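You operate a simulated robot arm through the tools that you are given. There is no shell and no other tool. Be economical: measure what you need, move in short steps, check, and stop when the job is done.

You are at the controls of a simulated robot arm. One attempt, no reset.

## Task
Put the end table's blue band on the stack in the stack holder, press it down, then free the stack.
Fine: unlock the holder knob and draw both slides right back; leave the other band and stack.

The check looks at the end state, three seconds after you hand in, the way a careful person would. Anything else that was tipped, shoved, dropped, spilled or broken makes it a failure.

## Robot
A 6-joint arm with a two-finger parallel gripper, fixed in place. Base frame: the origin is at the foot of the arm, x ahead of it, y to its left, z up; the work surface is at about z = 0. Lengths are in m, angles in degrees, forces in N, time in s.
With the tool pointing down near the work surface it reaches from about 0.14 to 0.58 m from the base axis. Its first joint turns from -66.0 to 66.0 degrees. Payload 2.1 kg.
The tool frame sits at the grasp point between the pads (the TCP): z along the fingers, y along the line on which they close. The tips reach 0.03 m beyond it. Largest opening 0.094 m; finger width 0.028, thickness 0.01; the body of the gripper, 0.05 by 0.096 m, starts 0.055 m behind the TCP.
Orientation is that of the tool frame in the base frame, as a unit quaternion [w, x, y, z]. With the fingers straight down and closing along the base's y, the tool's x points along the base's -x, its y along +y and its z along -z.

## Interface
- The arm moves only by the tool send_rows. Its argument "plan" is a list of rows, each an object (a shift or turn left out is 0, a gripper value left out holds the last) with "offset": the shift along the tool's x, y, z in m, a list of three; "rot": the turn, a rotation vector about the tool's x, y, z in degrees, a list of three; "fingers": the opening in per cent of the stroke, from 0 (shut) to 100 (fully open). In form: [{"offset": [dx, dy, dz], "rot": [wx, wy, wz], "fingers": fingers}, ...]. A call has 1 to 8 rows; each row shifts and turns the commanded pose from where the row before left it, along the tool's axes as they then stand. Each row takes 0.2 s and may step no farther than 0.05 m and 8.6 degrees from the row before; otherwise, or with a gripper value out of range, the whole call is refused. A pose out of reach is approached as far as the arm can. The call stops where the force on the tool passes 80 N (or 10 N more than at its start, if that is more) or the arm is blocked; 0.2 s more then pass. Each finger travels about 0.072 m/s and halts on what it meets, pressing with about 25 N; the grip force reading is that of the motor and also rises with nothing between the fingers. The clock runs only during rows and for 0.2 s after the last one: add rows that do not move to give the fingers time. It gives the time, the measured TCP pose, the force on the tool (base axes), the opening and the grip force at its end, in the units of the frame above (readings bear some noise), with the torque about the TCP (base axes, N m) and any sound that the robot's microphone picked up.
- Cameras (640 x 400 px; columns grow to the right, rows downward): "scene" is fixed at [0.0519, -0.3858, 0.4758]; the picture's right is [0.72, -0.69, 0.00], its down [-0.39, -0.40, -0.83] and it looks along [0.58, 0.60, -0.56] (base axes); focal length 255 px, centre (320, 200). "wrist" rides on the gripper at [0.076, 0.014, -0.103] in the tool frame; the picture's right is [-0.18, 0.98, 0.00], its down [-0.75, -0.14, -0.64] and it looks along [-0.63, -0.12, 0.77] (tool axes); focal length 243 px, centre (320, 200). There is no depth. A picture from a camera that has moved, and an enlarged one, comes with that camera's place and axes in the base frame and with its lens. The place of the scene camera against the robot may be out by one fixed shift of up to 0.025 m in any direction.
- camera(camera): a new picture of that camera. It takes no simulated time.
- close_up(camera, box): a new picture of the part [left, top, right, bottom] of that camera's present view, enlarged. It takes no simulated time.
- job_done(): hands the job in; it is judged then, once.

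Go step by step. Nothing tells you positions but the pictures and the camera data: compare them with the known pose of the tool, close in by small moves and look again before you grip or let go. The budget is 120 turns and 64 pictures, counting those below and the enlarged ones. Unless the task says otherwise, let go and move clear before handing in, and close with one line.

The tools are called after "Emit:" by a JSON object that holds its "name" and its "arguments". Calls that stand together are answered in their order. send_rows: Moves the arm, as the interface text tells. Its arguments: {"type":"object","properties":{"plan":{"type":"array","items":{"type":"object","properties":{"offset":{"type":"array","items":{"type":"number"}},"rot":{"type":"array","items":{"type":"number"}},"fingers":{"type":"number"}}}}},"required":["plan"]} The other tools are called the same way: camera (camera) takes a picture; close_up (camera, box) takes an enlarged picture of a part of a camera's view; job_done () hands the job in.

At the start:

```text
t: 0.0
position: [0.379, -0.0195, 0.3421]
tool_rot: [0.0, 0.001, 1.0, 0.0]
ft_force: [0.8, -1.2, -0.3]
torque: [-0.02, 0.01, 0.02]
grip_width: 0.094
gripper_force: 0.0
```

scene: 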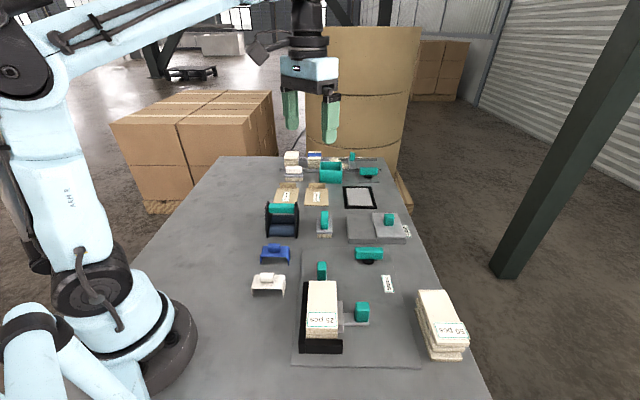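
wrist: 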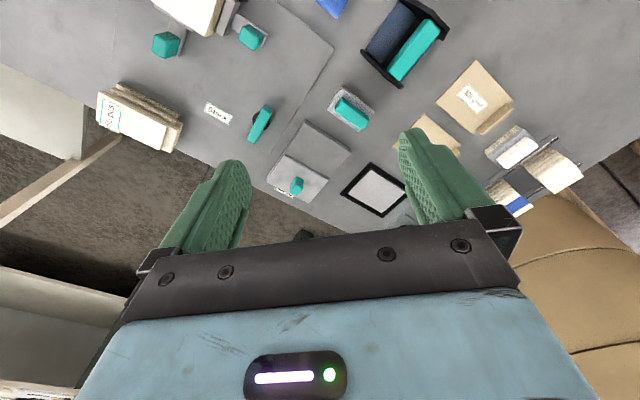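

I see a bench with a stack in a black holder (two teal-handled slides), a blue band and a white band left of it, and a knob. I'll look closer before moving.

Emit:
{"name": "close_up", "arguments": {"camera": "scene", "box": [230, 230, 430, 370]}}

Emit:
{"name": "close_up", "arguments": {"camera": "scene", "box": [240, 140, 440, 265]}}

```text
2.86 times, centred on (330, 300) of scene
camera zoom: at [0.0519, -0.3858, 0.4758], right [0.72, -0.69, 0.0], down [-0.39, -0.4, -0.83], along [0.58, 0.6, -0.56], focal length 728 px, centre (291, -86)
```

zoom: 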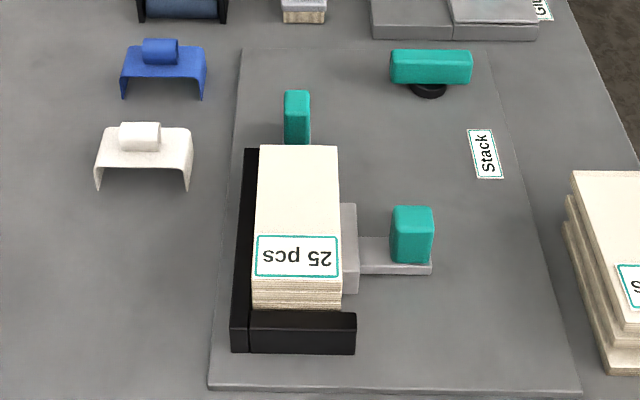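

```text
3.20 times, centred on (340, 202) of scene
camera zoom: at [0.0519, -0.3858, 0.4758], right [0.72, -0.69, 0.0], down [-0.39, -0.4, -0.83], along [0.58, 0.6, -0.56], focal length 815 px, centre (256, 192)
```

zoom: 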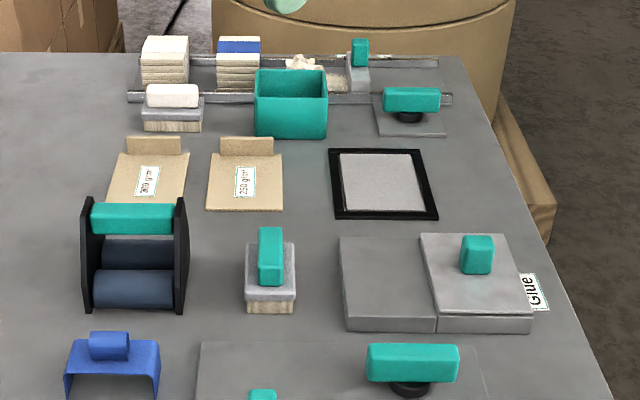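

The blue band is a U-shaped clip with a tab, near (0.28, 0.01). The holder is turned about 45° and its stack is near (0.25, -0.18). I'll turn the tool to line up with it and look from above.

Emit:
{"name": "send_rows", "arguments": {"plan": [{"rot": [0, 0, 7.5]}, {"rot": [0, 0, 7.5]}, {"rot": [0, 0, 7.5]}, {"rot": [0, 0, 7.5]}, {"rot": [0, 0, 7.5]}, {"rot": [0, 0, 7.5]}, {"offset": [0.028, -0.04, 0]}, {"offset": [0.028, -0.04, 0]}]}}

Emit:
{"name": "camera", "arguments": {"camera": "wrist"}}

```text
t: 1.8
position: [0.2829, -0.0371, 0.3431]
tool_rot: [0.0, 0.383, 0.924, 0.0]
ft_force: [0.0, -0.2, 0.3]
torque: [-0.02, -0.01, -0.01]
grip_width: 0.0939
gripper_force: 0.0
```

```text
59 pictures are left
camera wrist: at [0.239, 0.0273, 0.4461], right [0.83, 0.56, 0.0], down [0.43, -0.63, 0.64], along [0.36, -0.53, -0.77], focal length 243 px, centre (320, 200)
```

wrist: 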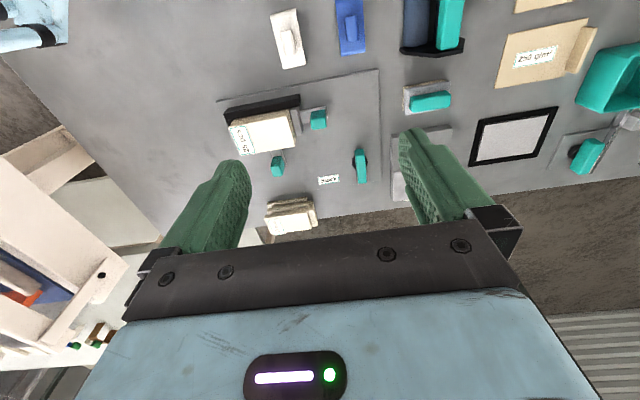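

The view from above shows the layout clearly. I'll enlarge it to measure the details.

Emit:
{"name": "close_up", "arguments": {"camera": "wrist", "box": [210, 0, 400, 119]}}

Emit:
{"name": "close_up", "arguments": {"camera": "wrist", "box": [210, 70, 400, 189]}}

```text
3.36 times, centred on (305, 60) of wrist
camera zoom: at [0.239, 0.0273, 0.4461], right [0.83, 0.56, 0.0], down [0.43, -0.63, 0.64], along [0.36, -0.53, -0.77], focal length 816 px, centre (370, 672)
```

zoom: 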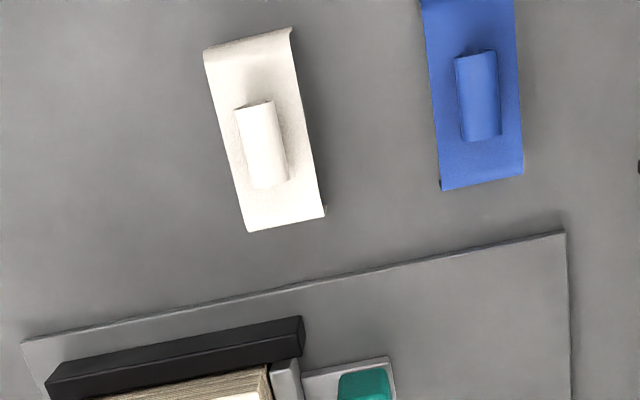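

```text
3.36 times, centred on (305, 130) of wrist
camera zoom: at [0.239, 0.0273, 0.4461], right [0.83, 0.56, 0.0], down [0.43, -0.63, 0.64], along [0.36, -0.53, -0.77], focal length 816 px, centre (370, 437)
```

zoom: 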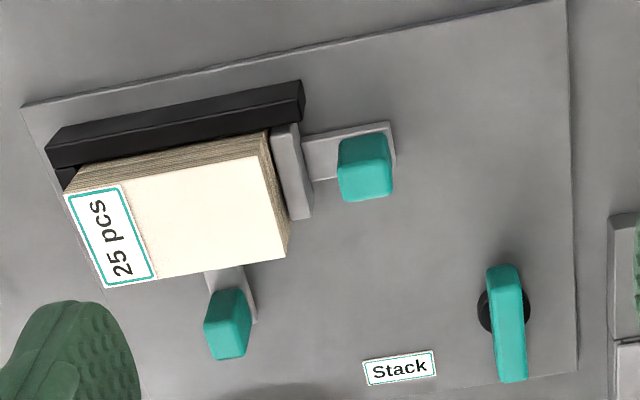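

The plate's axes are at exactly 45°, so the tool now lines up with it. In plate coordinates the band tab is near (0.294, 0.024), about 4 cm high. I'll move above it and look again.

Emit:
{"name": "send_rows", "arguments": {"plan": [{"offset": [0.007, 0.01, 0.042], "fingers": 45}, {"offset": [0.007, 0.01, 0.042]}, {"offset": [0.007, 0.01, 0.042]}, {"offset": [0.007, 0.01, 0.042]}, {"offset": [0.007, 0.01, 0.042]}, {}]}}

Emit:
{"name": "camera", "arguments": {"camera": "wrist"}}

Emit:
{"name": "close_up", "arguments": {"camera": "scene", "box": [230, 180, 390, 280]}}

```text
t: 3.2
position: [0.2937, 0.0243, 0.1326]
tool_rot: [0.0, 0.383, 0.924, 0.0]
ft_force: [0.0, 0.2, 0.8]
torque: [0.02, -0.02, 0.03]
grip_width: 0.0423
gripper_force: 0.0
```

```text
56 pictures are left
camera wrist: at [0.25, 0.0884, 0.2351], right [0.83, 0.56, 0.0], down [0.43, -0.63, 0.64], along [0.36, -0.53, -0.77], focal length 243 px, centre (320, 200)
```

wrist: 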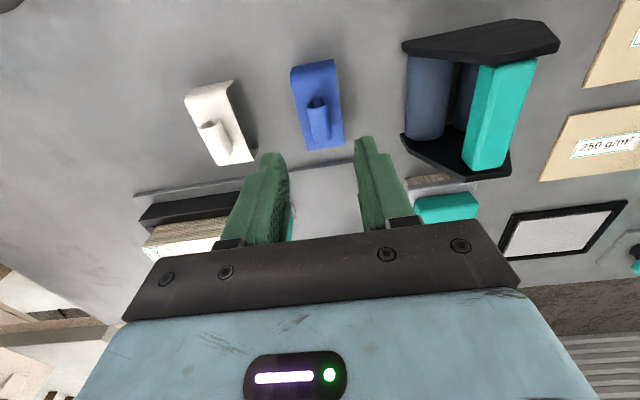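

```text
4.00 times, centred on (310, 230) of scene
camera zoom: at [0.0519, -0.3858, 0.4758], right [0.72, -0.69, 0.0], down [-0.39, -0.4, -0.83], along [0.58, 0.6, -0.56], focal length 1019 px, centre (360, 80)
```

zoom: 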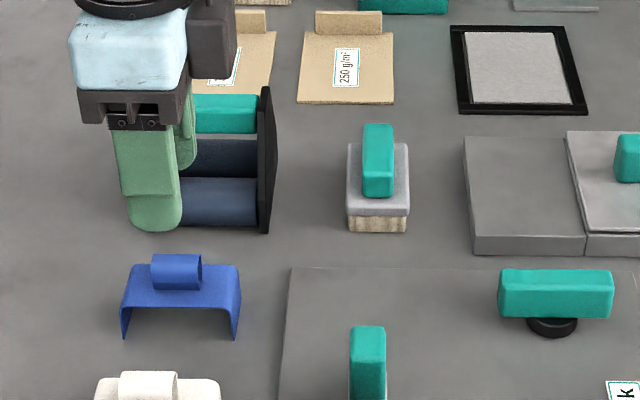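

The tool is above the band and nearly centred on the tab. I'll enlarge this to refine the tab's position and height.

Emit:
{"name": "close_up", "arguments": {"camera": "wrist", "box": [270, 45, 366, 165]}}

Emit:
{"name": "close_up", "arguments": {"camera": "scene", "box": [250, 238, 298, 268]}}

```text
3.33 times, centred on (318, 105) of wrist
camera zoom: at [0.25, 0.0884, 0.2351], right [0.83, 0.56, 0.0], down [0.43, -0.63, 0.64], along [0.36, -0.53, -0.77], focal length 809 px, centre (327, 517)
```

zoom: 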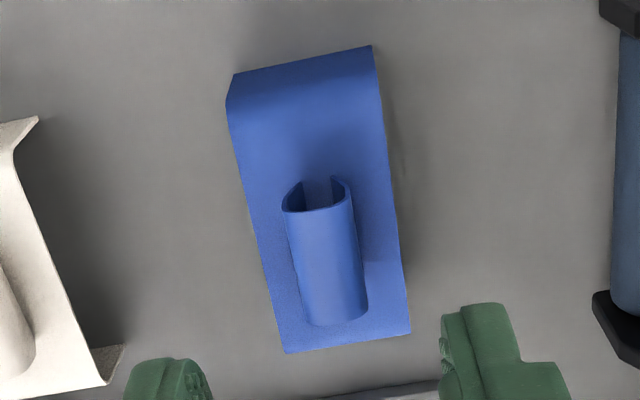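

```text
13.33 times, centred on (274, 253) of scene
camera zoom: at [0.0519, -0.3858, 0.4758], right [0.72, -0.69, 0.0], down [-0.39, -0.4, -0.83], along [0.58, 0.6, -0.56], focal length 3397 px, centre (933, -507)
```

zoom: 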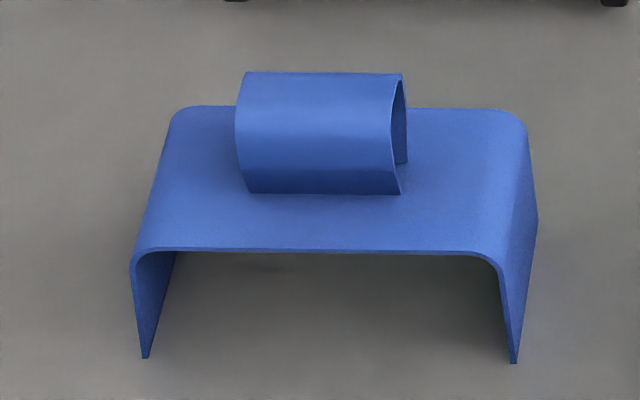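

The tab is a loop about 18 mm wide, spanning z ≈ 0.027–0.044, and the legs are about 27 mm long. I'll lower so the fingertips stop just above the band's top.

Emit:
{"name": "send_rows", "arguments": {"plan": [{"offset": [0, -0.001, 0.03]}, {"offset": [0, 0, 0.025]}, {"offset": [0, 0, 0.01]}, {"offset": [0, 0, 0.005]}, {}]}}

Emit:
{"name": "close_up", "arguments": {"camera": "scene", "box": [240, 215, 320, 275]}}

Emit:
{"name": "camera", "arguments": {"camera": "wrist"}}

```text
t: 4.4
position: [0.2926, 0.0231, 0.0622]
tool_rot: [0.0, 0.383, 0.924, 0.001]
ft_force: [0.2, 0.5, -0.1]
torque: [-0.01, 0.01, -0.01]
grip_width: 0.0423
gripper_force: 0.1
```

```text
6.67 times, centred on (280, 245) of scene
camera zoom: at [0.0519, -0.3858, 0.4758], right [0.72, -0.69, 0.0], down [-0.39, -0.4, -0.83], along [0.58, 0.6, -0.56], focal length 1698 px, centre (587, -100)
```

zoom: 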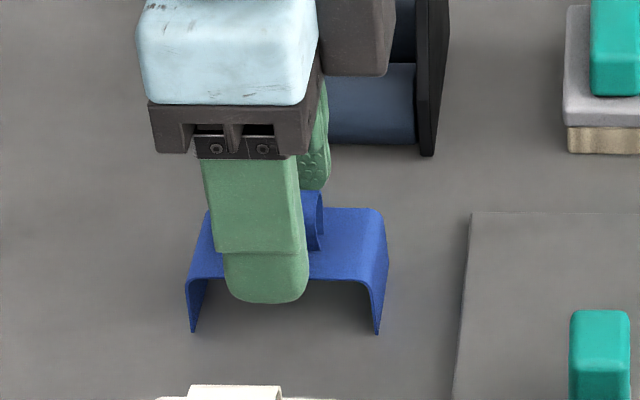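

```text
51 pictures are left
camera wrist: at [0.2487, 0.087, 0.1656], right [0.83, 0.56, 0.0], down [0.43, -0.63, 0.64], along [0.36, -0.53, -0.77], focal length 243 px, centre (320, 200)
```

wrist: 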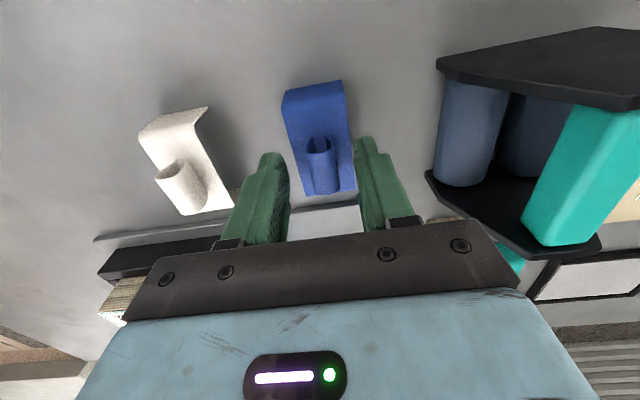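

The fingers straddle the tab and are centred to within about a millimetre. I'll lower 2.5 mm more and close.

Emit:
{"name": "send_rows", "arguments": {"plan": [{"offset": [0, 0, 0.0025]}, {"fingers": 5}, {}, {}, {}]}}

Emit:
{"name": "close_up", "arguments": {"camera": "scene", "box": [240, 215, 320, 275]}}

```text
t: 5.6
position: [0.2925, 0.0232, 0.0603]
tool_rot: [0.0, 0.383, 0.924, -0.001]
ft_force: [-0.4, 0.4, 0.9]
torque: [0.03, -0.05, 0.0]
grip_width: 0.0142
gripper_force: 25.4
```

```text
6.67 times, centred on (280, 245) of scene
camera zoom: at [0.0519, -0.3858, 0.4758], right [0.72, -0.69, 0.0], down [-0.39, -0.4, -0.83], along [0.58, 0.6, -0.56], focal length 1698 px, centre (587, -100)
```

zoom: 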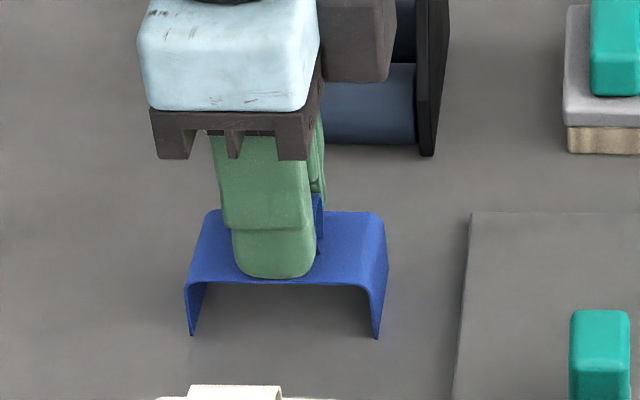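

The grip holds at 14 mm. I'll lift and carry the band over to above the stack.

Emit:
{"name": "send_rows", "arguments": {"plan": [{"offset": [0, 0, -0.02]}, {"offset": [0, 0, -0.04]}, {"offset": [0, 0, -0.04]}, {"offset": [-0.02, -0.033, 0]}, {"offset": [-0.024, -0.033, 0]}, {"offset": [-0.024, -0.033, 0]}, {"offset": [-0.024, -0.033, 0]}, {"offset": [-0.024, -0.031, 0]}]}}

Emit:
{"name": "camera", "arguments": {"camera": "wrist"}}

Emit:
{"name": "close_up", "arguments": {"camera": "scene", "box": [240, 220, 400, 360]}}

```text
t: 7.4
position: [0.2598, -0.1751, 0.1602]
tool_rot: [0.0, 0.383, 0.924, 0.0]
ft_force: [-0.1, -0.6, -1.3]
torque: [-0.01, -0.01, -0.01]
grip_width: 0.0144
gripper_force: 24.9
```

```text
49 pictures are left
camera wrist: at [0.2161, -0.1117, 0.263], right [0.82, 0.57, 0.0], down [0.43, -0.63, 0.64], along [0.36, -0.53, -0.77], focal length 243 px, centre (320, 200)
```

wrist: 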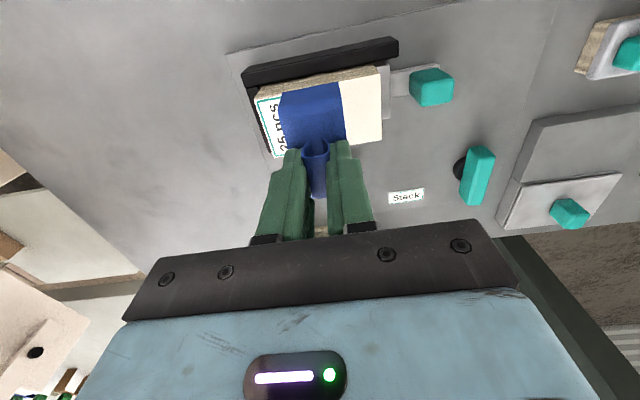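

```text
2.86 times, centred on (320, 290) of scene
camera zoom: at [0.0519, -0.3858, 0.4758], right [0.72, -0.69, 0.0], down [-0.39, -0.4, -0.83], along [0.58, 0.6, -0.56], focal length 728 px, centre (320, -57)
```

zoom: 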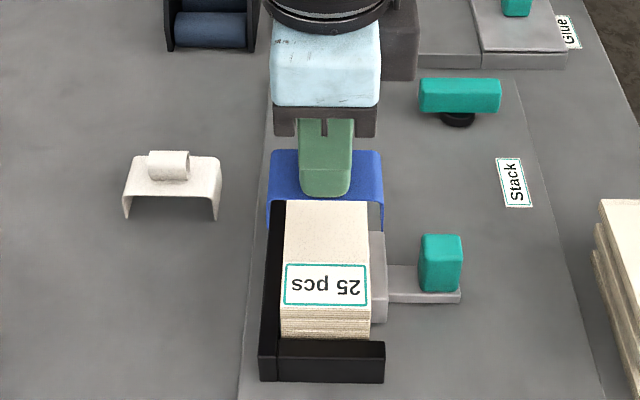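

The band is held straight above the stack. I'll enlarge both views to check sideways alignment and the heights of the wall and slide.

Emit:
{"name": "close_up", "arguments": {"camera": "wrist", "box": [225, 30, 465, 180]}}

Emit:
{"name": "close_up", "arguments": {"camera": "scene", "box": [290, 265, 370, 355]}}

```text
2.67 times, centred on (345, 105) of wrist
camera zoom: at [0.2161, -0.1117, 0.263], right [0.82, 0.57, 0.0], down [0.43, -0.63, 0.64], along [0.36, -0.53, -0.77], focal length 647 px, centre (253, 453)
```

zoom: 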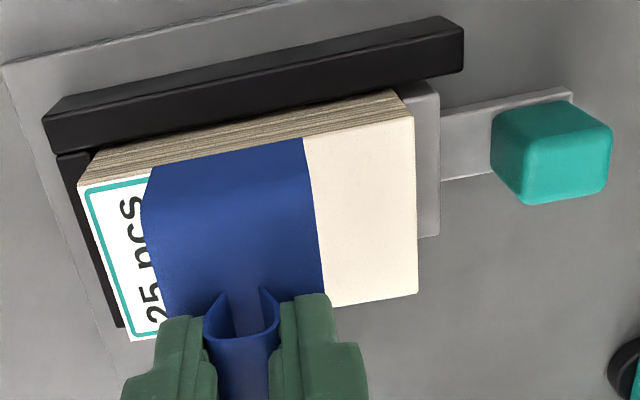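

```text
4.44 times, centred on (330, 310) of scene
camera zoom: at [0.0519, -0.3858, 0.4758], right [0.72, -0.69, 0.0], down [-0.39, -0.4, -0.83], along [0.58, 0.6, -0.56], focal length 1132 px, centre (276, -289)
```

zoom: 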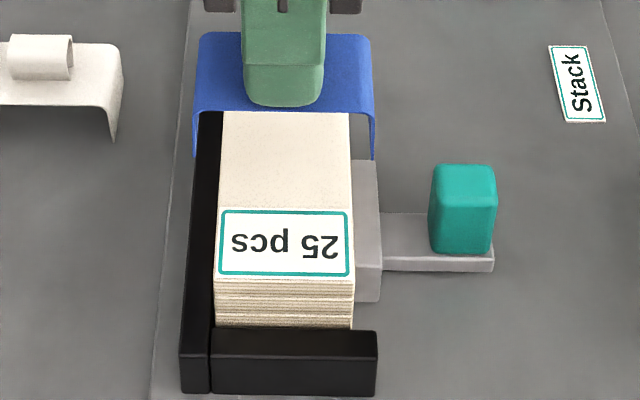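

The band and stack line up within about 1 mm. The stack top is near 0.068, and the wall at about 0.033 clears the legs. I'll lower gently.

Emit:
{"name": "send_rows", "arguments": {"plan": [{"offset": [-0.001, 0, 0.03]}, {"offset": [0, 0, 0.015]}, {"offset": [0, 0, 0.005]}, {}]}}

Emit:
{"name": "close_up", "arguments": {"camera": "scene", "box": [290, 255, 370, 345]}}

```text
t: 8.4
position: [0.2607, -0.1751, 0.1099]
tool_rot: [0.0, 0.383, 0.924, 0.0]
ft_force: [0.4, -0.2, 0.1]
torque: [0.03, 0.03, 0.0]
grip_width: 0.0142
gripper_force: 25.3
```

```text
4.44 times, centred on (330, 300) of scene
camera zoom: at [0.0519, -0.3858, 0.4758], right [0.72, -0.69, 0.0], down [-0.39, -0.4, -0.83], along [0.58, 0.6, -0.56], focal length 1132 px, centre (276, -244)
```

zoom: 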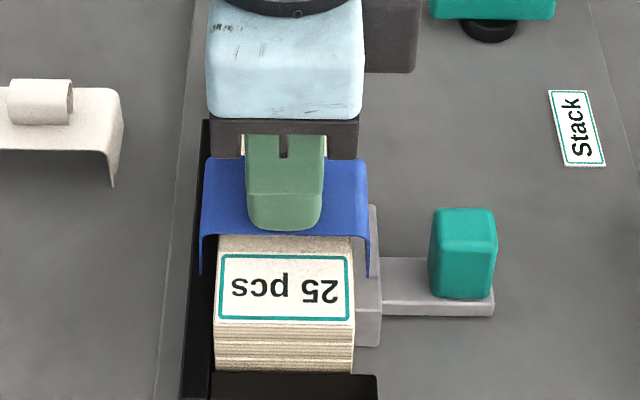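

The legs straddle the stack evenly with no contact yet. I'll keep lowering in small steps.

Emit:
{"name": "send_rows", "arguments": {"plan": [{"offset": [0, 0, 0.002]}, {"offset": [0, 0, 0.002]}, {"offset": [0, 0, 0.001]}, {}]}}

Emit:
{"name": "send_rows", "arguments": {"plan": [{"offset": [0, 0, 0.001]}, {"offset": [0, 0, 0.001]}, {}]}}

```text
t: 9.4
position: [0.2601, -0.1749, 0.1042]
tool_rot: [0.0, 0.383, 0.924, 0.0]
ft_force: [-0.4, -0.3, -0.3]
torque: [0.0, 0.02, 0.0]
grip_width: 0.0142
gripper_force: 25.2
```

```text
t: 10.2
position: [0.2601, -0.1738, 0.1018]
tool_rot: [0.0, 0.382, 0.924, 0.0]
ft_force: [-0.4, -0.3, -0.4]
torque: [0.03, 0.0, -0.02]
grip_width: 0.0143
gripper_force: 25.1
```

Emit:
{"name": "send_rows", "arguments": {"plan": [{"offset": [0, 0, 0.001]}, {"offset": [0, 0, 0.001]}, {}]}}

Emit:
{"name": "send_rows", "arguments": {"plan": [{"offset": [0, 0, 0.001]}, {"offset": [0, 0, 0.001]}, {}]}}

Emit:
{"name": "close_up", "arguments": {"camera": "scene", "box": [290, 255, 370, 345]}}

```text
t: 11.0
position: [0.26, -0.1755, 0.1018]
tool_rot: [0.0, 0.383, 0.924, 0.0]
ft_force: [-1.0, -1.4, 18.2]
torque: [-0.14, -0.11, 0.01]
grip_width: 0.0143
gripper_force: 24.8
```

```text
t: 11.8
position: [0.2598, -0.1755, 0.1002]
tool_rot: [0.001, 0.382, 0.924, 0.0]
ft_force: [-1.8, 0.8, 55.8]
torque: [0.04, 0.06, 0.02]
grip_width: 0.0145
gripper_force: 24.6
```

```text
4.44 times, centred on (330, 300) of scene
camera zoom: at [0.0518, -0.3857, 0.4759], right [0.72, -0.69, 0.0], down [-0.39, -0.4, -0.83], along [0.58, 0.6, -0.56], focal length 1132 px, centre (276, -244)
```

zoom: 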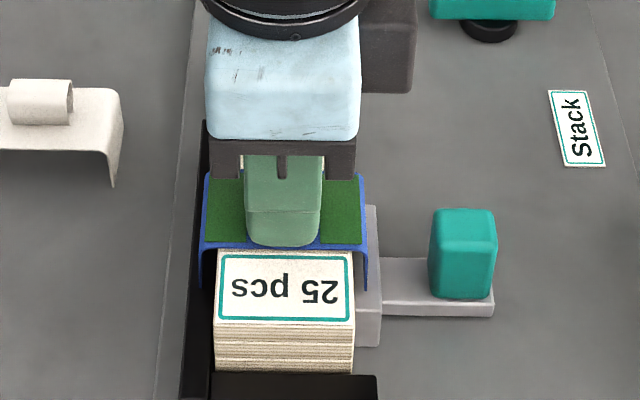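

At 56 N, green pads appeared on top of the band, which looks like its "pressed" mark. I'll ease off, open and rise.

Emit:
{"name": "send_rows", "arguments": {"plan": [{"offset": [0, 0, -0.003]}, {"fingers": 40}, {}, {}, {"offset": [0, 0, -0.02]}, {"offset": [0, 0, -0.04]}, {"offset": [0, 0, -0.04]}]}}

Emit:
{"name": "close_up", "arguments": {"camera": "scene", "box": [280, 240, 400, 350]}}

Emit:
{"name": "camera", "arguments": {"camera": "wrist"}}

```text
t: 13.4
position: [0.2606, -0.1743, 0.2021]
tool_rot: [0.0, 0.382, 0.924, 0.0]
ft_force: [-1.1, 0.0, -0.1]
torque: [0.0, 0.0, 0.01]
grip_width: 0.0375
gripper_force: 0.0
```

```text
3.64 times, centred on (340, 295) of scene
camera zoom: at [0.0519, -0.3858, 0.4758], right [0.72, -0.69, 0.0], down [-0.39, -0.4, -0.83], along [0.58, 0.6, -0.56], focal length 926 px, centre (247, -146)
```

zoom: 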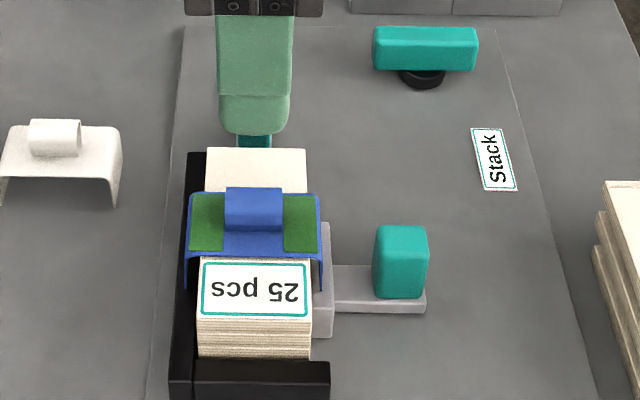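

```text
42 pictures are left
camera wrist: at [0.2166, -0.1112, 0.306], right [0.83, 0.56, 0.0], down [0.43, -0.63, 0.64], along [0.36, -0.53, -0.77], focal length 243 px, centre (320, 200)
```

wrist: 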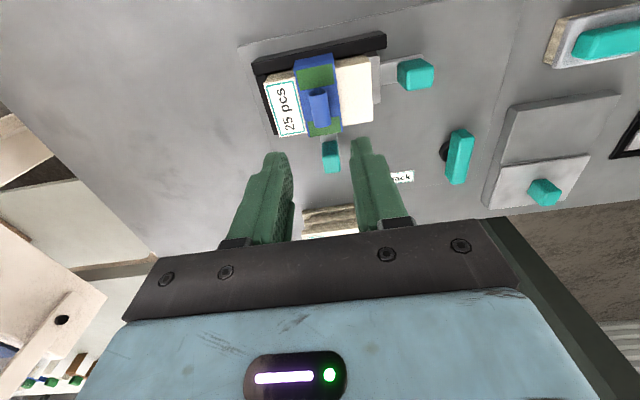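

The band is seated and stays put. Next is the knob, near (0.44, -0.13).

Emit:
{"name": "send_rows", "arguments": {"plan": [{"offset": [-0.0245, 0.039, 0]}, {"offset": [-0.0245, 0.039, 0]}, {"offset": [-0.0245, 0.039, 0.01]}, {"offset": [-0.0245, 0.039, 0.02]}, {"offset": [0, 0, 0.02]}, {}]}}

Emit:
{"name": "camera", "arguments": {"camera": "wrist"}}

Emit:
{"name": "close_up", "arguments": {"camera": "scene", "box": [320, 220, 420, 300]}}

```text
refused: row 4 steps farther than a row can; nothing moved
```

```text
41 pictures are left
camera wrist: at [0.2166, -0.1112, 0.306], right [0.83, 0.56, 0.0], down [0.43, -0.63, 0.64], along [0.36, -0.53, -0.77], focal length 243 px, centre (320, 200)
```

wrist: 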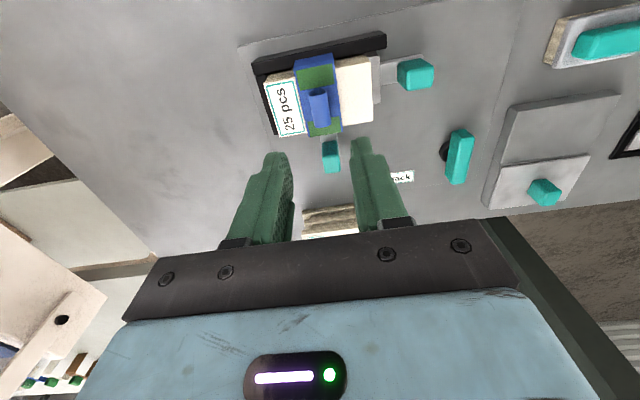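

```text
5.00 times, centred on (370, 260) of scene
camera zoom: at [0.0519, -0.3858, 0.4758], right [0.72, -0.69, 0.0], down [-0.39, -0.4, -0.83], along [0.58, 0.6, -0.56], focal length 1274 px, centre (70, -100)
```

zoom: 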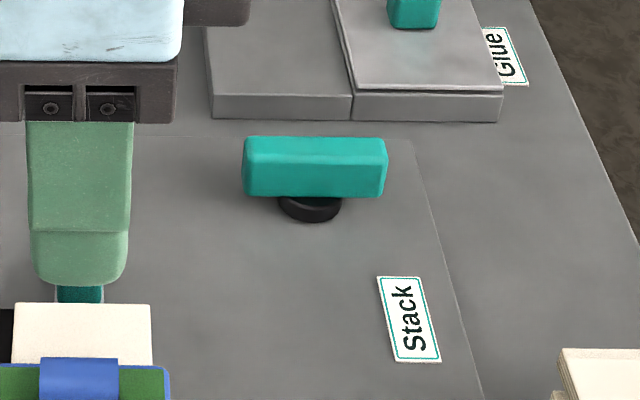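

That row stepped too far and nothing moved. I'll resend it with smaller steps.

Emit:
{"name": "send_rows", "arguments": {"plan": [{"offset": [-0.0245, 0.039, 0]}, {"offset": [-0.0245, 0.039, 0]}, {"offset": [-0.0245, 0.039, 0]}, {"offset": [-0.0245, 0.039, 0]}, {"offset": [0, 0, 0.025]}, {"offset": [0, 0, 0.025]}, {}]}}

Emit:
{"name": "camera", "arguments": {"camera": "wrist"}}

```text
t: 15.0
position: [0.4401, -0.1337, 0.1519]
tool_rot: [0.0, 0.383, 0.924, 0.0]
ft_force: [-0.8, -0.8, -0.7]
torque: [0.03, 0.01, -0.06]
grip_width: 0.0375
gripper_force: 0.0
```

```text
39 pictures are left
camera wrist: at [0.3963, -0.0698, 0.2548], right [0.83, 0.56, 0.0], down [0.43, -0.63, 0.64], along [0.36, -0.53, -0.77], focal length 243 px, centre (320, 200)
```

wrist: 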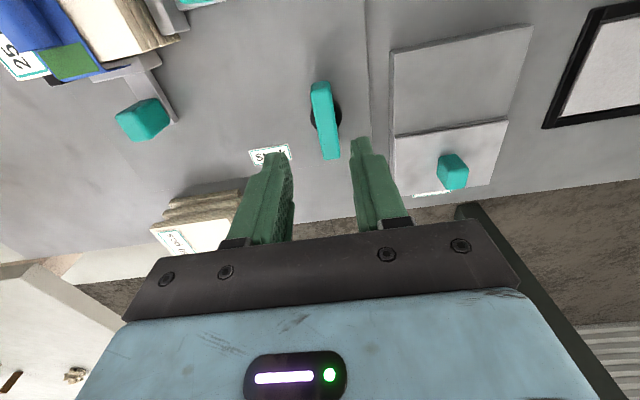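

Emit:
{"name": "close_up", "arguments": {"camera": "wrist", "box": [270, 65, 370, 175]}}

```text
3.64 times, centred on (320, 120) of wrist
camera zoom: at [0.3963, -0.0698, 0.2548], right [0.83, 0.56, 0.0], down [0.43, -0.63, 0.64], along [0.36, -0.53, -0.77], focal length 882 px, centre (320, 491)
```

zoom: 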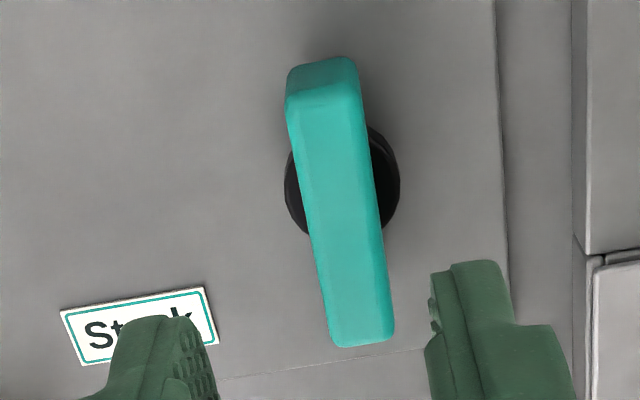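

The knob's axis is near p = 0.418, q = 0.220, and its lever is about 60 × 16 mm. I'll centre over it, go down and grip.

Emit:
{"name": "send_rows", "arguments": {"plan": [{"offset": [-0.012, 0.0035, 0.03]}, {"offset": [0, 0, 0.035]}, {"offset": [0, 0, 0.015]}, {"offset": [0, 0, 0.008]}, {}]}}

Emit:
{"name": "camera", "arguments": {"camera": "wrist"}}

Emit:
{"name": "close_up", "arguments": {"camera": "scene", "box": [320, 210, 420, 290]}}

```text
t: 16.2
position: [0.4493, -0.1411, 0.0625]
tool_rot: [0.0, 0.383, 0.924, 0.0]
ft_force: [0.2, -1.5, 0.2]
torque: [0.01, -0.01, -0.01]
grip_width: 0.0373
gripper_force: 0.1
```

```text
37 pictures are left
camera wrist: at [0.4067, -0.0769, 0.1665], right [0.83, 0.56, 0.0], down [0.43, -0.63, 0.64], along [0.36, -0.53, -0.77], focal length 243 px, centre (320, 200)
```

wrist: 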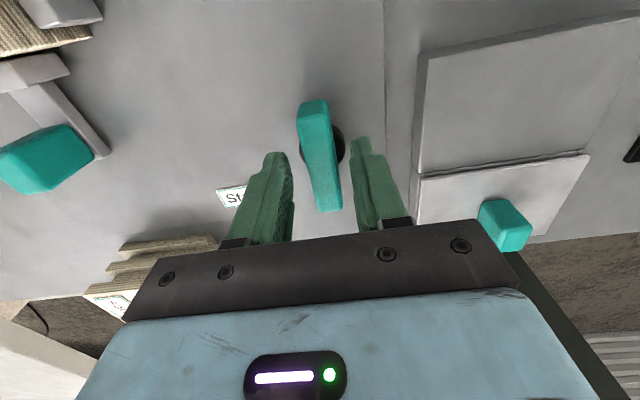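

```text
5.00 times, centred on (370, 250) of scene
camera zoom: at [0.0519, -0.3858, 0.4758], right [0.72, -0.69, 0.0], down [-0.39, -0.4, -0.83], along [0.58, 0.6, -0.56], focal length 1274 px, centre (70, -50)
```

zoom: 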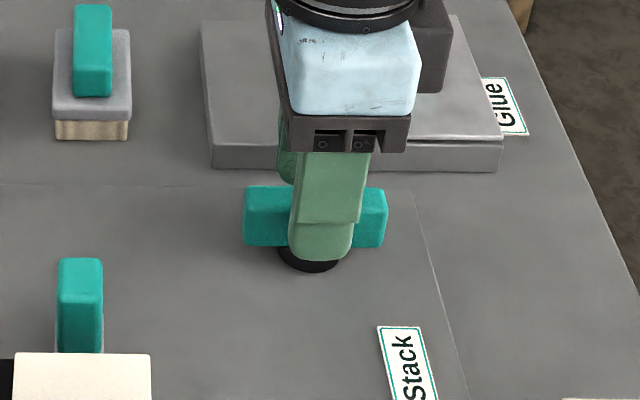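

The fingers straddle the knob lever, centred on the axis. I'll close on it.

Emit:
{"name": "send_rows", "arguments": {"plan": [{"offset": [0, 0.001, 0.001], "fingers": 5}, {}, {}, {}]}}

Emit:
{"name": "send_rows", "arguments": {"plan": [{"rot": [0, 0, -4]}, {"rot": [0, 0, -4]}]}}

```text
t: 17.2
position: [0.4522, -0.1387, 0.0643]
tool_rot: [0.0, 0.382, 0.924, 0.0]
ft_force: [-2.0, -0.4, 22.9]
torque: [-0.09, 0.0, 0.04]
grip_width: 0.018
gripper_force: 45.0
```

```text
t: 17.8
position: [0.4514, -0.1394, 0.0615]
tool_rot: [0.001, 0.319, 0.948, 0.001]
ft_force: [-2.3, -2.9, 5.6]
torque: [0.0, 0.03, -1.81]
grip_width: 0.0217
gripper_force: 45.0
```

Turning counter-clockwise meets about 1.8 N·m and the grip is spreading, so that direction seems blocked. I'll return and try clockwise.

Emit:
{"name": "send_rows", "arguments": {"plan": [{"rot": [0, 0, 4]}, {"rot": [0, 0, 4]}, {}]}}

Emit:
{"name": "send_rows", "arguments": {"plan": [{"rot": [0, 0, 4]}, {"rot": [0, 0, 4]}]}}

Emit:
{"name": "close_up", "arguments": {"camera": "wrist", "box": [250, 60, 400, 230]}}

```text
t: 18.6
position: [0.4504, -0.1409, 0.062]
tool_rot: [0.0, 0.382, 0.924, 0.0]
ft_force: [-1.8, -8.8, -4.7]
torque: [0.09, 0.16, -0.08]
grip_width: 0.0177
gripper_force: 45.3
```

```text
t: 19.2
position: [0.4513, -0.1389, 0.0635]
tool_rot: [0.001, 0.447, 0.894, 0.0]
ft_force: [-2.8, -8.2, -12.7]
torque: [-0.51, -0.13, 0.03]
grip_width: 0.0179
gripper_force: 44.7
```

```text
2.35 times, centred on (325, 145) of wrist
camera zoom: at [0.4171, -0.0702, 0.1655], right [0.9, 0.44, 0.0], down [0.34, -0.69, 0.64], along [0.28, -0.58, -0.77], focal length 571 px, centre (308, 329)
```

zoom: 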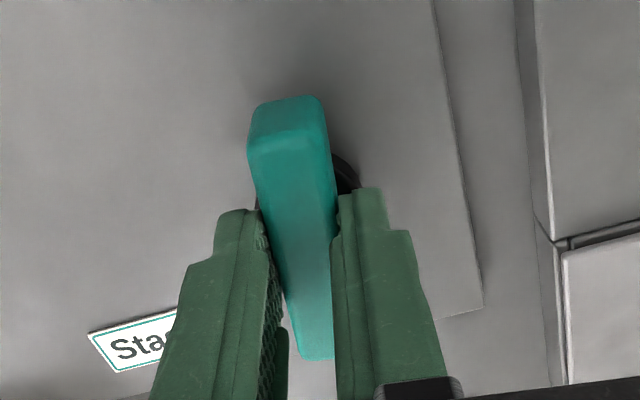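

Clockwise turns freely and the lever follows. I'll continue in steps and watch the torque.

Emit:
{"name": "send_rows", "arguments": {"plan": [{"rot": [0, 0, 8]}, {"rot": [0, 0, 8]}, {"rot": [0, 0, 8]}, {"rot": [0, 0, 8]}]}}

Emit:
{"name": "send_rows", "arguments": {"plan": [{"rot": [0, 0, 8]}, {"rot": [0, 0, 8]}, {"rot": [0, 0, 8]}]}}

```text
t: 20.2
position: [0.4523, -0.139, 0.0626]
tool_rot: [0.002, 0.676, 0.737, 0.0]
ft_force: [18.0, -6.6, -14.7]
torque: [-0.47, -0.16, 0.04]
grip_width: 0.0175
gripper_force: 45.4
```

```text
t: 21.0
position: [0.4538, -0.1389, 0.0631]
tool_rot: [0.003, 0.814, 0.581, 0.002]
ft_force: [25.9, -0.2, -4.3]
torque: [-1.21, 0.16, 0.08]
grip_width: 0.0179
gripper_force: 45.3
```

It has turned 64° with only sideways load, because my centre is about 3 mm off. I'll correct that and finish the quarter turn.

Emit:
{"name": "send_rows", "arguments": {"plan": [{"offset": [0.001, 0.0028, 0]}, {"rot": [0, 0, 8]}, {"rot": [0, 0, 8]}]}}

Emit:
{"name": "send_rows", "arguments": {"plan": [{"rot": [0, 0, 8]}, {"rot": [0, 0, 3]}, {}]}}

Emit:
{"name": "close_up", "arguments": {"camera": "scene", "box": [290, 200, 440, 320]}}

```text
t: 21.8
position: [0.4543, -0.1389, 0.0635]
tool_rot: [0.0, 0.888, 0.46, 0.0]
ft_force: [6.8, -3.8, 1.7]
torque: [1.14, -0.99, 0.01]
grip_width: 0.0177
gripper_force: 44.8
```

```text
t: 22.6
position: [0.4546, -0.1394, 0.0628]
tool_rot: [0.003, 0.927, 0.375, 0.0]
ft_force: [14.7, -7.8, -5.6]
torque: [-0.41, 0.33, 1.5]
grip_width: 0.0177
gripper_force: 44.7
```

```text
3.33 times, centred on (365, 260) of scene
camera zoom: at [0.052, -0.3859, 0.4758], right [0.72, -0.69, 0.0], down [-0.39, -0.4, -0.83], along [0.58, 0.6, -0.56], focal length 849 px, centre (170, 0)
```

zoom: 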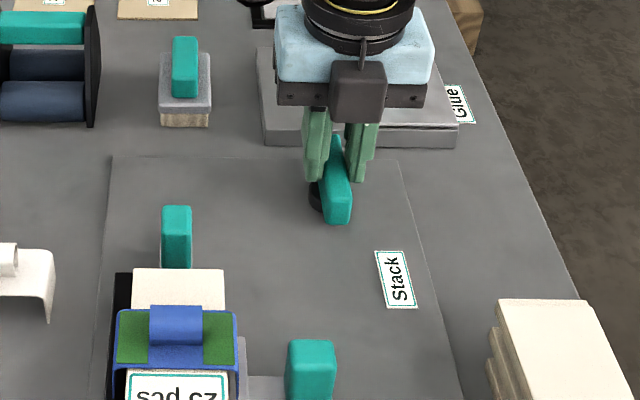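

The lever has turned 90° and meets its stop at 1.5 N·m, so it's unlocked. I'll release, rise and turn the tool back.

Emit:
{"name": "send_rows", "arguments": {"plan": [{"rot": [0, 0, -1], "fingers": 45}, {}, {}, {"offset": [0, 0, -0.04]}, {"offset": [0, 0, -0.04]}, {"rot": [0, 0, -8.5]}, {"rot": [0, 0, -8.5]}, {"rot": [0, 0, -8.5]}]}}

Emit:
{"name": "send_rows", "arguments": {"plan": [{"rot": [0, 0, -8.5]}, {"rot": [0, 0, -8.5]}, {"rot": [0, 0, -8.5]}, {"rot": [0, 0, -8.5]}, {"rot": [0, 0, -8.5]}, {"rot": [0, 0, -8.5]}, {"rot": [0, 0, -8.5]}, {"rot": [0, 0, -5]}]}}

Emit:
{"name": "camera", "arguments": {"camera": "wrist"}}

```text
t: 24.4
position: [0.4546, -0.1402, 0.1436]
tool_rot: [0.0, 0.816, 0.578, -0.001]
ft_force: [0.5, -0.3, -0.6]
torque: [-0.01, 0.0, 0.0]
grip_width: 0.042
gripper_force: 0.0
```

```text
t: 26.2
position: [0.4547, -0.1385, 0.1419]
tool_rot: [0.0, 0.382, 0.924, -0.001]
ft_force: [0.9, 0.1, 0.8]
torque: [-0.01, 0.01, -0.01]
grip_width: 0.0425
gripper_force: 0.1
```

```text
33 pictures are left
camera wrist: at [0.4105, -0.0755, 0.2456], right [0.82, 0.57, 0.0], down [0.43, -0.63, 0.64], along [0.36, -0.53, -0.77], focal length 243 px, centre (320, 200)
```

wrist: 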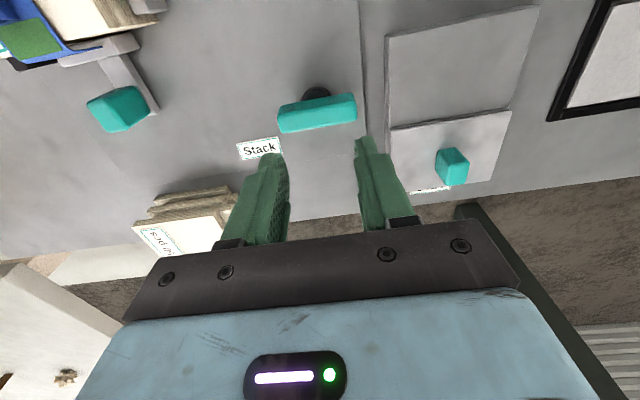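

The knob is now crosswise. Next I'll move above the right slide's handle.

Emit:
{"name": "send_rows", "arguments": {"plan": [{"offset": [0.012, -0.039, 0]}, {"offset": [0.012, -0.039, 0]}, {"offset": [0.012, -0.039, 0]}, {"offset": [0.012, -0.039, 0]}, {}]}}

Emit:
{"name": "camera", "arguments": {"camera": "wrist"}}

Emit:
{"name": "close_up", "arguments": {"camera": "wrist", "box": [240, 30, 440, 170]}}

```text
t: 27.4
position: [0.3093, -0.2159, 0.141]
tool_rot: [0.0, 0.382, 0.924, 0.0]
ft_force: [-1.4, 0.1, -0.2]
torque: [-0.01, 0.02, 0.0]
grip_width: 0.0423
gripper_force: 0.1
```

```text
32 pictures are left
camera wrist: at [0.2657, -0.1519, 0.2448], right [0.82, 0.57, 0.0], down [0.43, -0.63, 0.64], along [0.36, -0.53, -0.77], focal length 243 px, centre (320, 200)
```

wrist: 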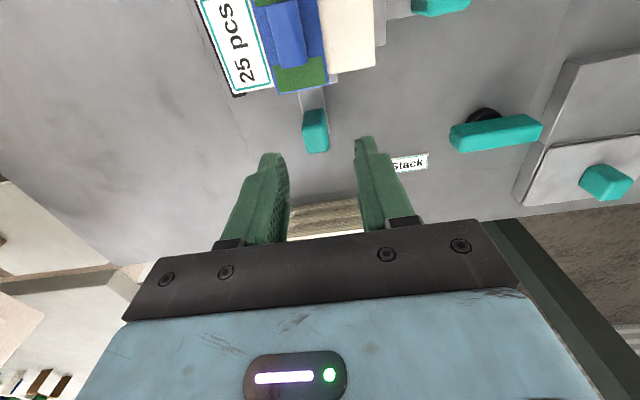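

```text
2.86 times, centred on (340, 100) of wrist
camera zoom: at [0.2657, -0.1519, 0.2448], right [0.82, 0.57, 0.0], down [0.43, -0.63, 0.64], along [0.36, -0.53, -0.77], focal length 693 px, centre (263, 486)
```

zoom: 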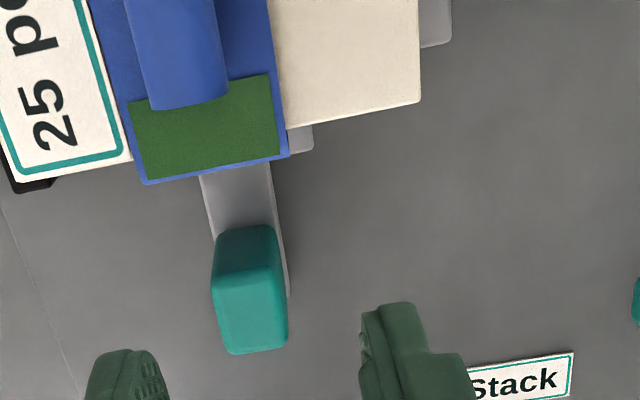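

The right slide's handle is near p = 0.387, q = 0.060, about 19 mm wide in the closing direction. I'll go down around it.

Emit:
{"name": "send_rows", "arguments": {"plan": [{"offset": [-0.0155, -0.006, 0.02]}, {"offset": [0, 0, 0.035]}, {"offset": [0, 0, 0.025]}, {"offset": [0, 0, 0.008]}, {}]}}

Emit:
{"name": "camera", "arguments": {"camera": "wrist"}}

Emit:
{"name": "close_up", "arguments": {"camera": "scene", "box": [310, 260, 410, 350]}}

```text
t: 28.6
position: [0.3172, -0.2295, 0.0548]
tool_rot: [0.001, 0.382, 0.924, 0.0]
ft_force: [0.9, -0.3, 0.1]
torque: [-0.02, -0.02, 0.01]
grip_width: 0.0424
gripper_force: 0.0
```

```text
30 pictures are left
camera wrist: at [0.273, -0.1667, 0.1572], right [0.83, 0.56, 0.0], down [0.43, -0.63, 0.64], along [0.36, -0.53, -0.77], focal length 243 px, centre (320, 200)
```

wrist: 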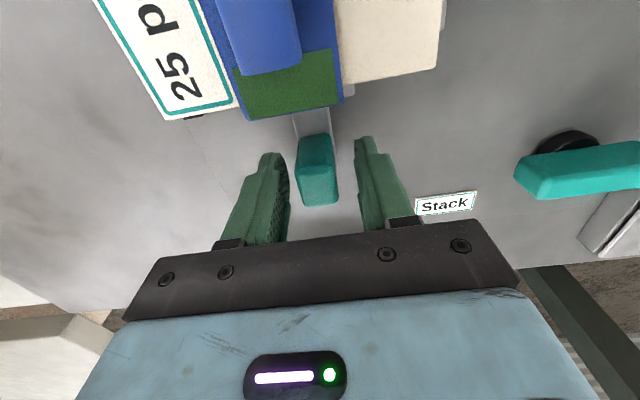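

```text
4.44 times, centred on (360, 305) of scene
camera zoom: at [0.0519, -0.3858, 0.4758], right [0.72, -0.69, 0.0], down [-0.39, -0.4, -0.83], along [0.58, 0.6, -0.56], focal length 1132 px, centre (142, -267)
```

zoom: 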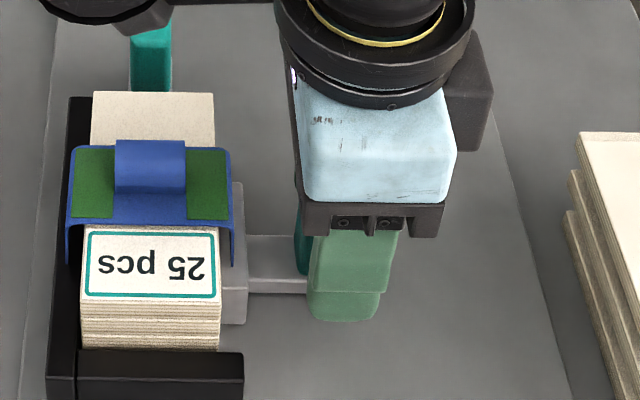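

The handle is centred between the fingers. I'll close and begin drawing it outward in small steps.

Emit:
{"name": "send_rows", "arguments": {"plan": [{"offset": [0, 0, 0.003], "fingers": 5}, {}, {}, {}]}}

Emit:
{"name": "send_rows", "arguments": {"plan": [{"offset": [-0.003, 0, 0]}, {"offset": [-0.003, 0, 0]}, {"offset": [-0.004, 0, 0]}]}}

```text
t: 29.6
position: [0.3161, -0.231, 0.0515]
tool_rot: [0.0, 0.384, 0.924, -0.001]
ft_force: [-9.0, -9.2, 34.5]
torque: [0.48, 0.39, 0.12]
grip_width: 0.0242
gripper_force: 45.1
```

```text
t: 30.4
position: [0.3231, -0.2377, 0.0522]
tool_rot: [-0.001, 0.383, 0.924, 0.0]
ft_force: [-11.0, -9.9, 28.3]
torque: [0.34, 0.32, 0.09]
grip_width: 0.0243
gripper_force: 45.0
```

The slide moves freely. I'll relieve the vertical load and keep drawing.

Emit:
{"name": "send_rows", "arguments": {"plan": [{"offset": [-0.004, -0.001, -0.0015]}, {"offset": [-0.005, 0, 0]}, {"offset": [-0.005, 0, 0]}, {"offset": [-0.005, 0, 0]}]}}

Emit:
{"name": "send_rows", "arguments": {"plan": [{"offset": [-0.004, 0, 0]}, {"offset": [-0.004, 0, 0]}, {"offset": [-0.004, 0, 0]}]}}

Emit:
{"name": "close_up", "arguments": {"camera": "scene", "box": [300, 250, 430, 370]}}

```text
t: 31.4
position: [0.3353, -0.252, 0.0544]
tool_rot: [0.0, 0.382, 0.924, 0.001]
ft_force: [-1.3, -0.1, -34.9]
torque: [-0.41, -0.34, -0.05]
grip_width: 0.0245
gripper_force: 44.8
```

```text
t: 32.2
position: [0.3448, -0.2606, 0.0534]
tool_rot: [0.0, 0.383, 0.924, 0.0]
ft_force: [3.6, 4.0, -35.3]
torque: [-0.28, -0.17, -0.09]
grip_width: 0.0242
gripper_force: 44.7
```

```text
3.33 times, centred on (365, 310) of scene
camera zoom: at [0.0521, -0.3859, 0.4757], right [0.72, -0.69, 0.0], down [-0.39, -0.4, -0.83], along [0.58, 0.6, -0.56], focal length 849 px, centre (170, -167)
```

zoom: 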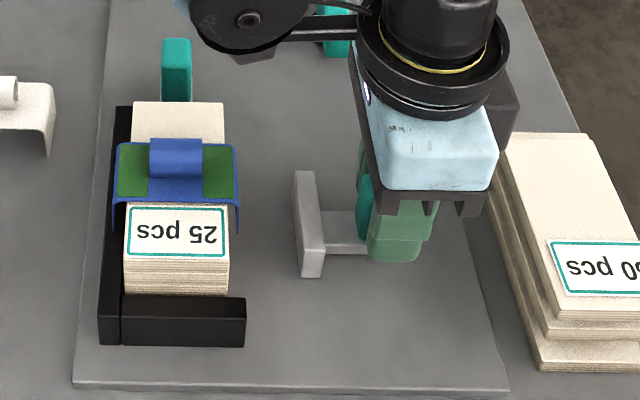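

The slide has come back about 4 cm. I'll continue in small steps towards its stop.

Emit:
{"name": "send_rows", "arguments": {"plan": [{"offset": [-0.003, 0, 0.0008]}, {"offset": [-0.003, 0, 0]}, {"offset": [-0.003, 0, 0]}, {"offset": [-0.003, 0, 0]}]}}

```text
t: 33.2
position: [0.3528, -0.2689, 0.053]
tool_rot: [0.0, 0.383, 0.924, 0.001]
ft_force: [3.2, 9.8, 5.2]
torque: [-0.37, -0.22, -0.1]
grip_width: 0.024
gripper_force: 45.1
```

Emit:
{"name": "send_rows", "arguments": {"plan": [{"offset": [-0.003, 0.0005, 0]}, {"offset": [-0.003, 0, 0]}, {"offset": [-0.003, 0, 0]}]}}

Emit:
{"name": "close_up", "arguments": {"camera": "scene", "box": [300, 250, 480, 370]}}

```text
t: 34.0
position: [0.3605, -0.2749, 0.053]
tool_rot: [0.0, 0.382, 0.924, -0.001]
ft_force: [-5.0, 11.2, -1.2]
torque: [0.05, 0.1, -0.05]
grip_width: 0.0243
gripper_force: 28.2
```

```text
3.33 times, centred on (390, 310) of scene
camera zoom: at [0.0519, -0.3859, 0.4758], right [0.72, -0.69, 0.0], down [-0.39, -0.4, -0.83], along [0.58, 0.6, -0.56], focal length 849 px, centre (87, -167)
```

zoom: 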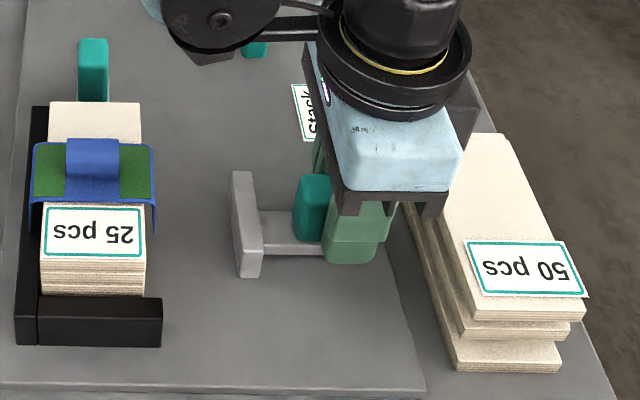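

The fingers began to slip along the handle, so the slide is probably at its stop. I'll open, re-centre on the handle and pull once more to confirm.

Emit:
{"name": "send_rows", "arguments": {"plan": [{"fingers": 40}, {}, {}]}}

Emit:
{"name": "camera", "arguments": {"camera": "wrist"}}

```text
t: 34.8
position: [0.3597, -0.2747, 0.0517]
tool_rot: [0.001, 0.383, 0.924, 0.0]
ft_force: [0.9, 0.2, 0.9]
torque: [0.01, -0.03, 0.04]
grip_width: 0.0376
gripper_force: 0.1
```

```text
26 pictures are left
camera wrist: at [0.3165, -0.2111, 0.1555], right [0.83, 0.56, 0.0], down [0.43, -0.63, 0.64], along [0.36, -0.53, -0.77], focal length 243 px, centre (320, 200)
```

wrist: 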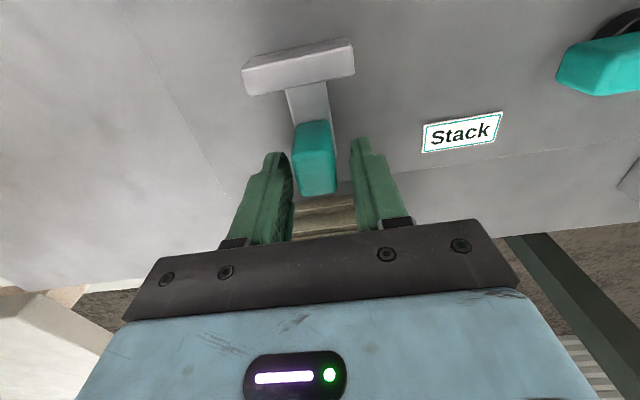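

Emit:
{"name": "send_rows", "arguments": {"plan": [{"offset": [0.009, 0, 0]}, {"fingers": 5}, {}, {}, {}]}}

Emit:
{"name": "send_rows", "arguments": {"plan": [{"offset": [-0.003, 0, 0]}, {"offset": [-0.003, 0, 0]}]}}

Emit:
{"name": "send_rows", "arguments": {"plan": [{"offset": [-0.003, 0, 0]}, {}]}}

Emit:
{"name": "close_up", "arguments": {"camera": "scene", "box": [300, 250, 480, 370]}}

```text
t: 36.0
position: [0.3533, -0.2694, 0.0516]
tool_rot: [0.001, 0.382, 0.924, 0.001]
ft_force: [-1.5, -1.2, 1.9]
torque: [-0.18, -0.22, -0.04]
grip_width: 0.0244
gripper_force: 45.0
```

```text
t: 36.6
position: [0.3559, -0.2695, 0.0523]
tool_rot: [-0.006, 0.383, 0.924, 0.001]
ft_force: [-27.4, 22.0, -0.1]
torque: [-0.02, -0.13, 0.01]
grip_width: 0.0244
gripper_force: 44.6
```

```text
t: 37.2
position: [0.3592, -0.2731, 0.0527]
tool_rot: [-0.005, 0.383, 0.924, 0.001]
ft_force: [-27.2, 22.9, -3.2]
torque: [-0.09, -0.11, 0.03]
grip_width: 0.024
gripper_force: 45.0
```

```text
3.33 times, centred on (390, 310) of scene
camera zoom: at [0.0519, -0.3859, 0.4758], right [0.72, -0.69, 0.0], down [-0.39, -0.4, -0.83], along [0.58, 0.6, -0.56], focal length 849 px, centre (87, -167)
```

zoom: 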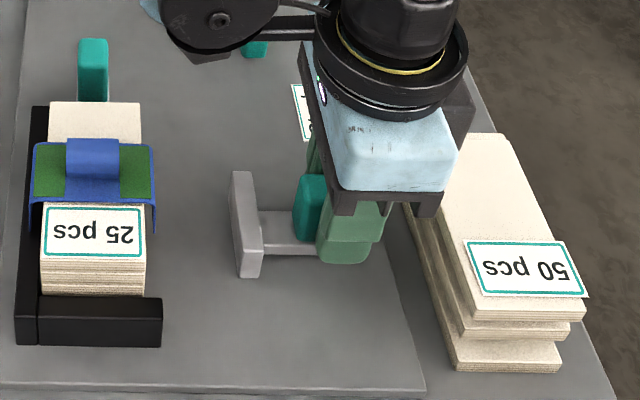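

The slide resists at 35 N without moving, so it is at its back stop. I'll release and go to the back slide's handle.

Emit:
{"name": "send_rows", "arguments": {"plan": [{"offset": [0.004, 0, 0], "fingers": 45}, {}, {"offset": [0, 0, -0.045]}, {"offset": [0, 0, -0.045]}, {"offset": [0.035, 0.025, 0]}, {"offset": [0.035, 0.025, 0]}, {"offset": [0.035, 0.025, 0]}, {"offset": [0.035, 0.025, 0]}]}}

Emit:
{"name": "camera", "arguments": {"camera": "wrist"}}

Emit:
{"name": "camera", "arguments": {"camera": "scene"}}

```text
t: 39.0
position: [0.3288, -0.1018, 0.1421]
tool_rot: [0.0, 0.382, 0.924, 0.0]
ft_force: [0.4, 0.4, -0.4]
torque: [0.0, -0.02, 0.0]
grip_width: 0.0422
gripper_force: 0.1
```

```text
24 pictures are left
camera wrist: at [0.2852, -0.0383, 0.2456], right [0.83, 0.56, 0.0], down [0.43, -0.63, 0.64], along [0.36, -0.53, -0.77], focal length 243 px, centre (320, 200)
```

wrist: 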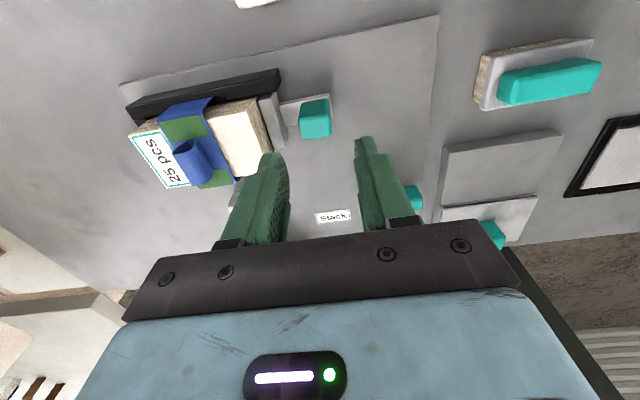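

```text
23 pictures are left
```

scene: 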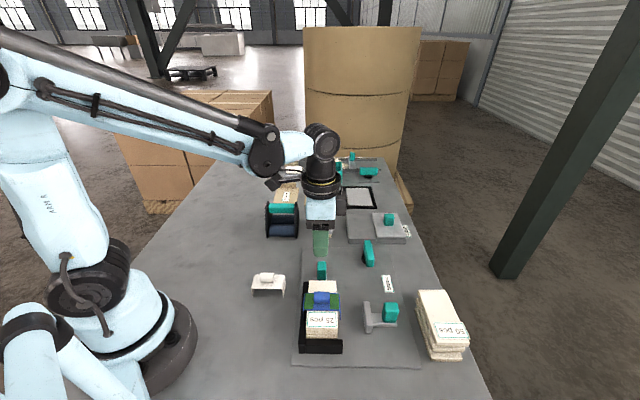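

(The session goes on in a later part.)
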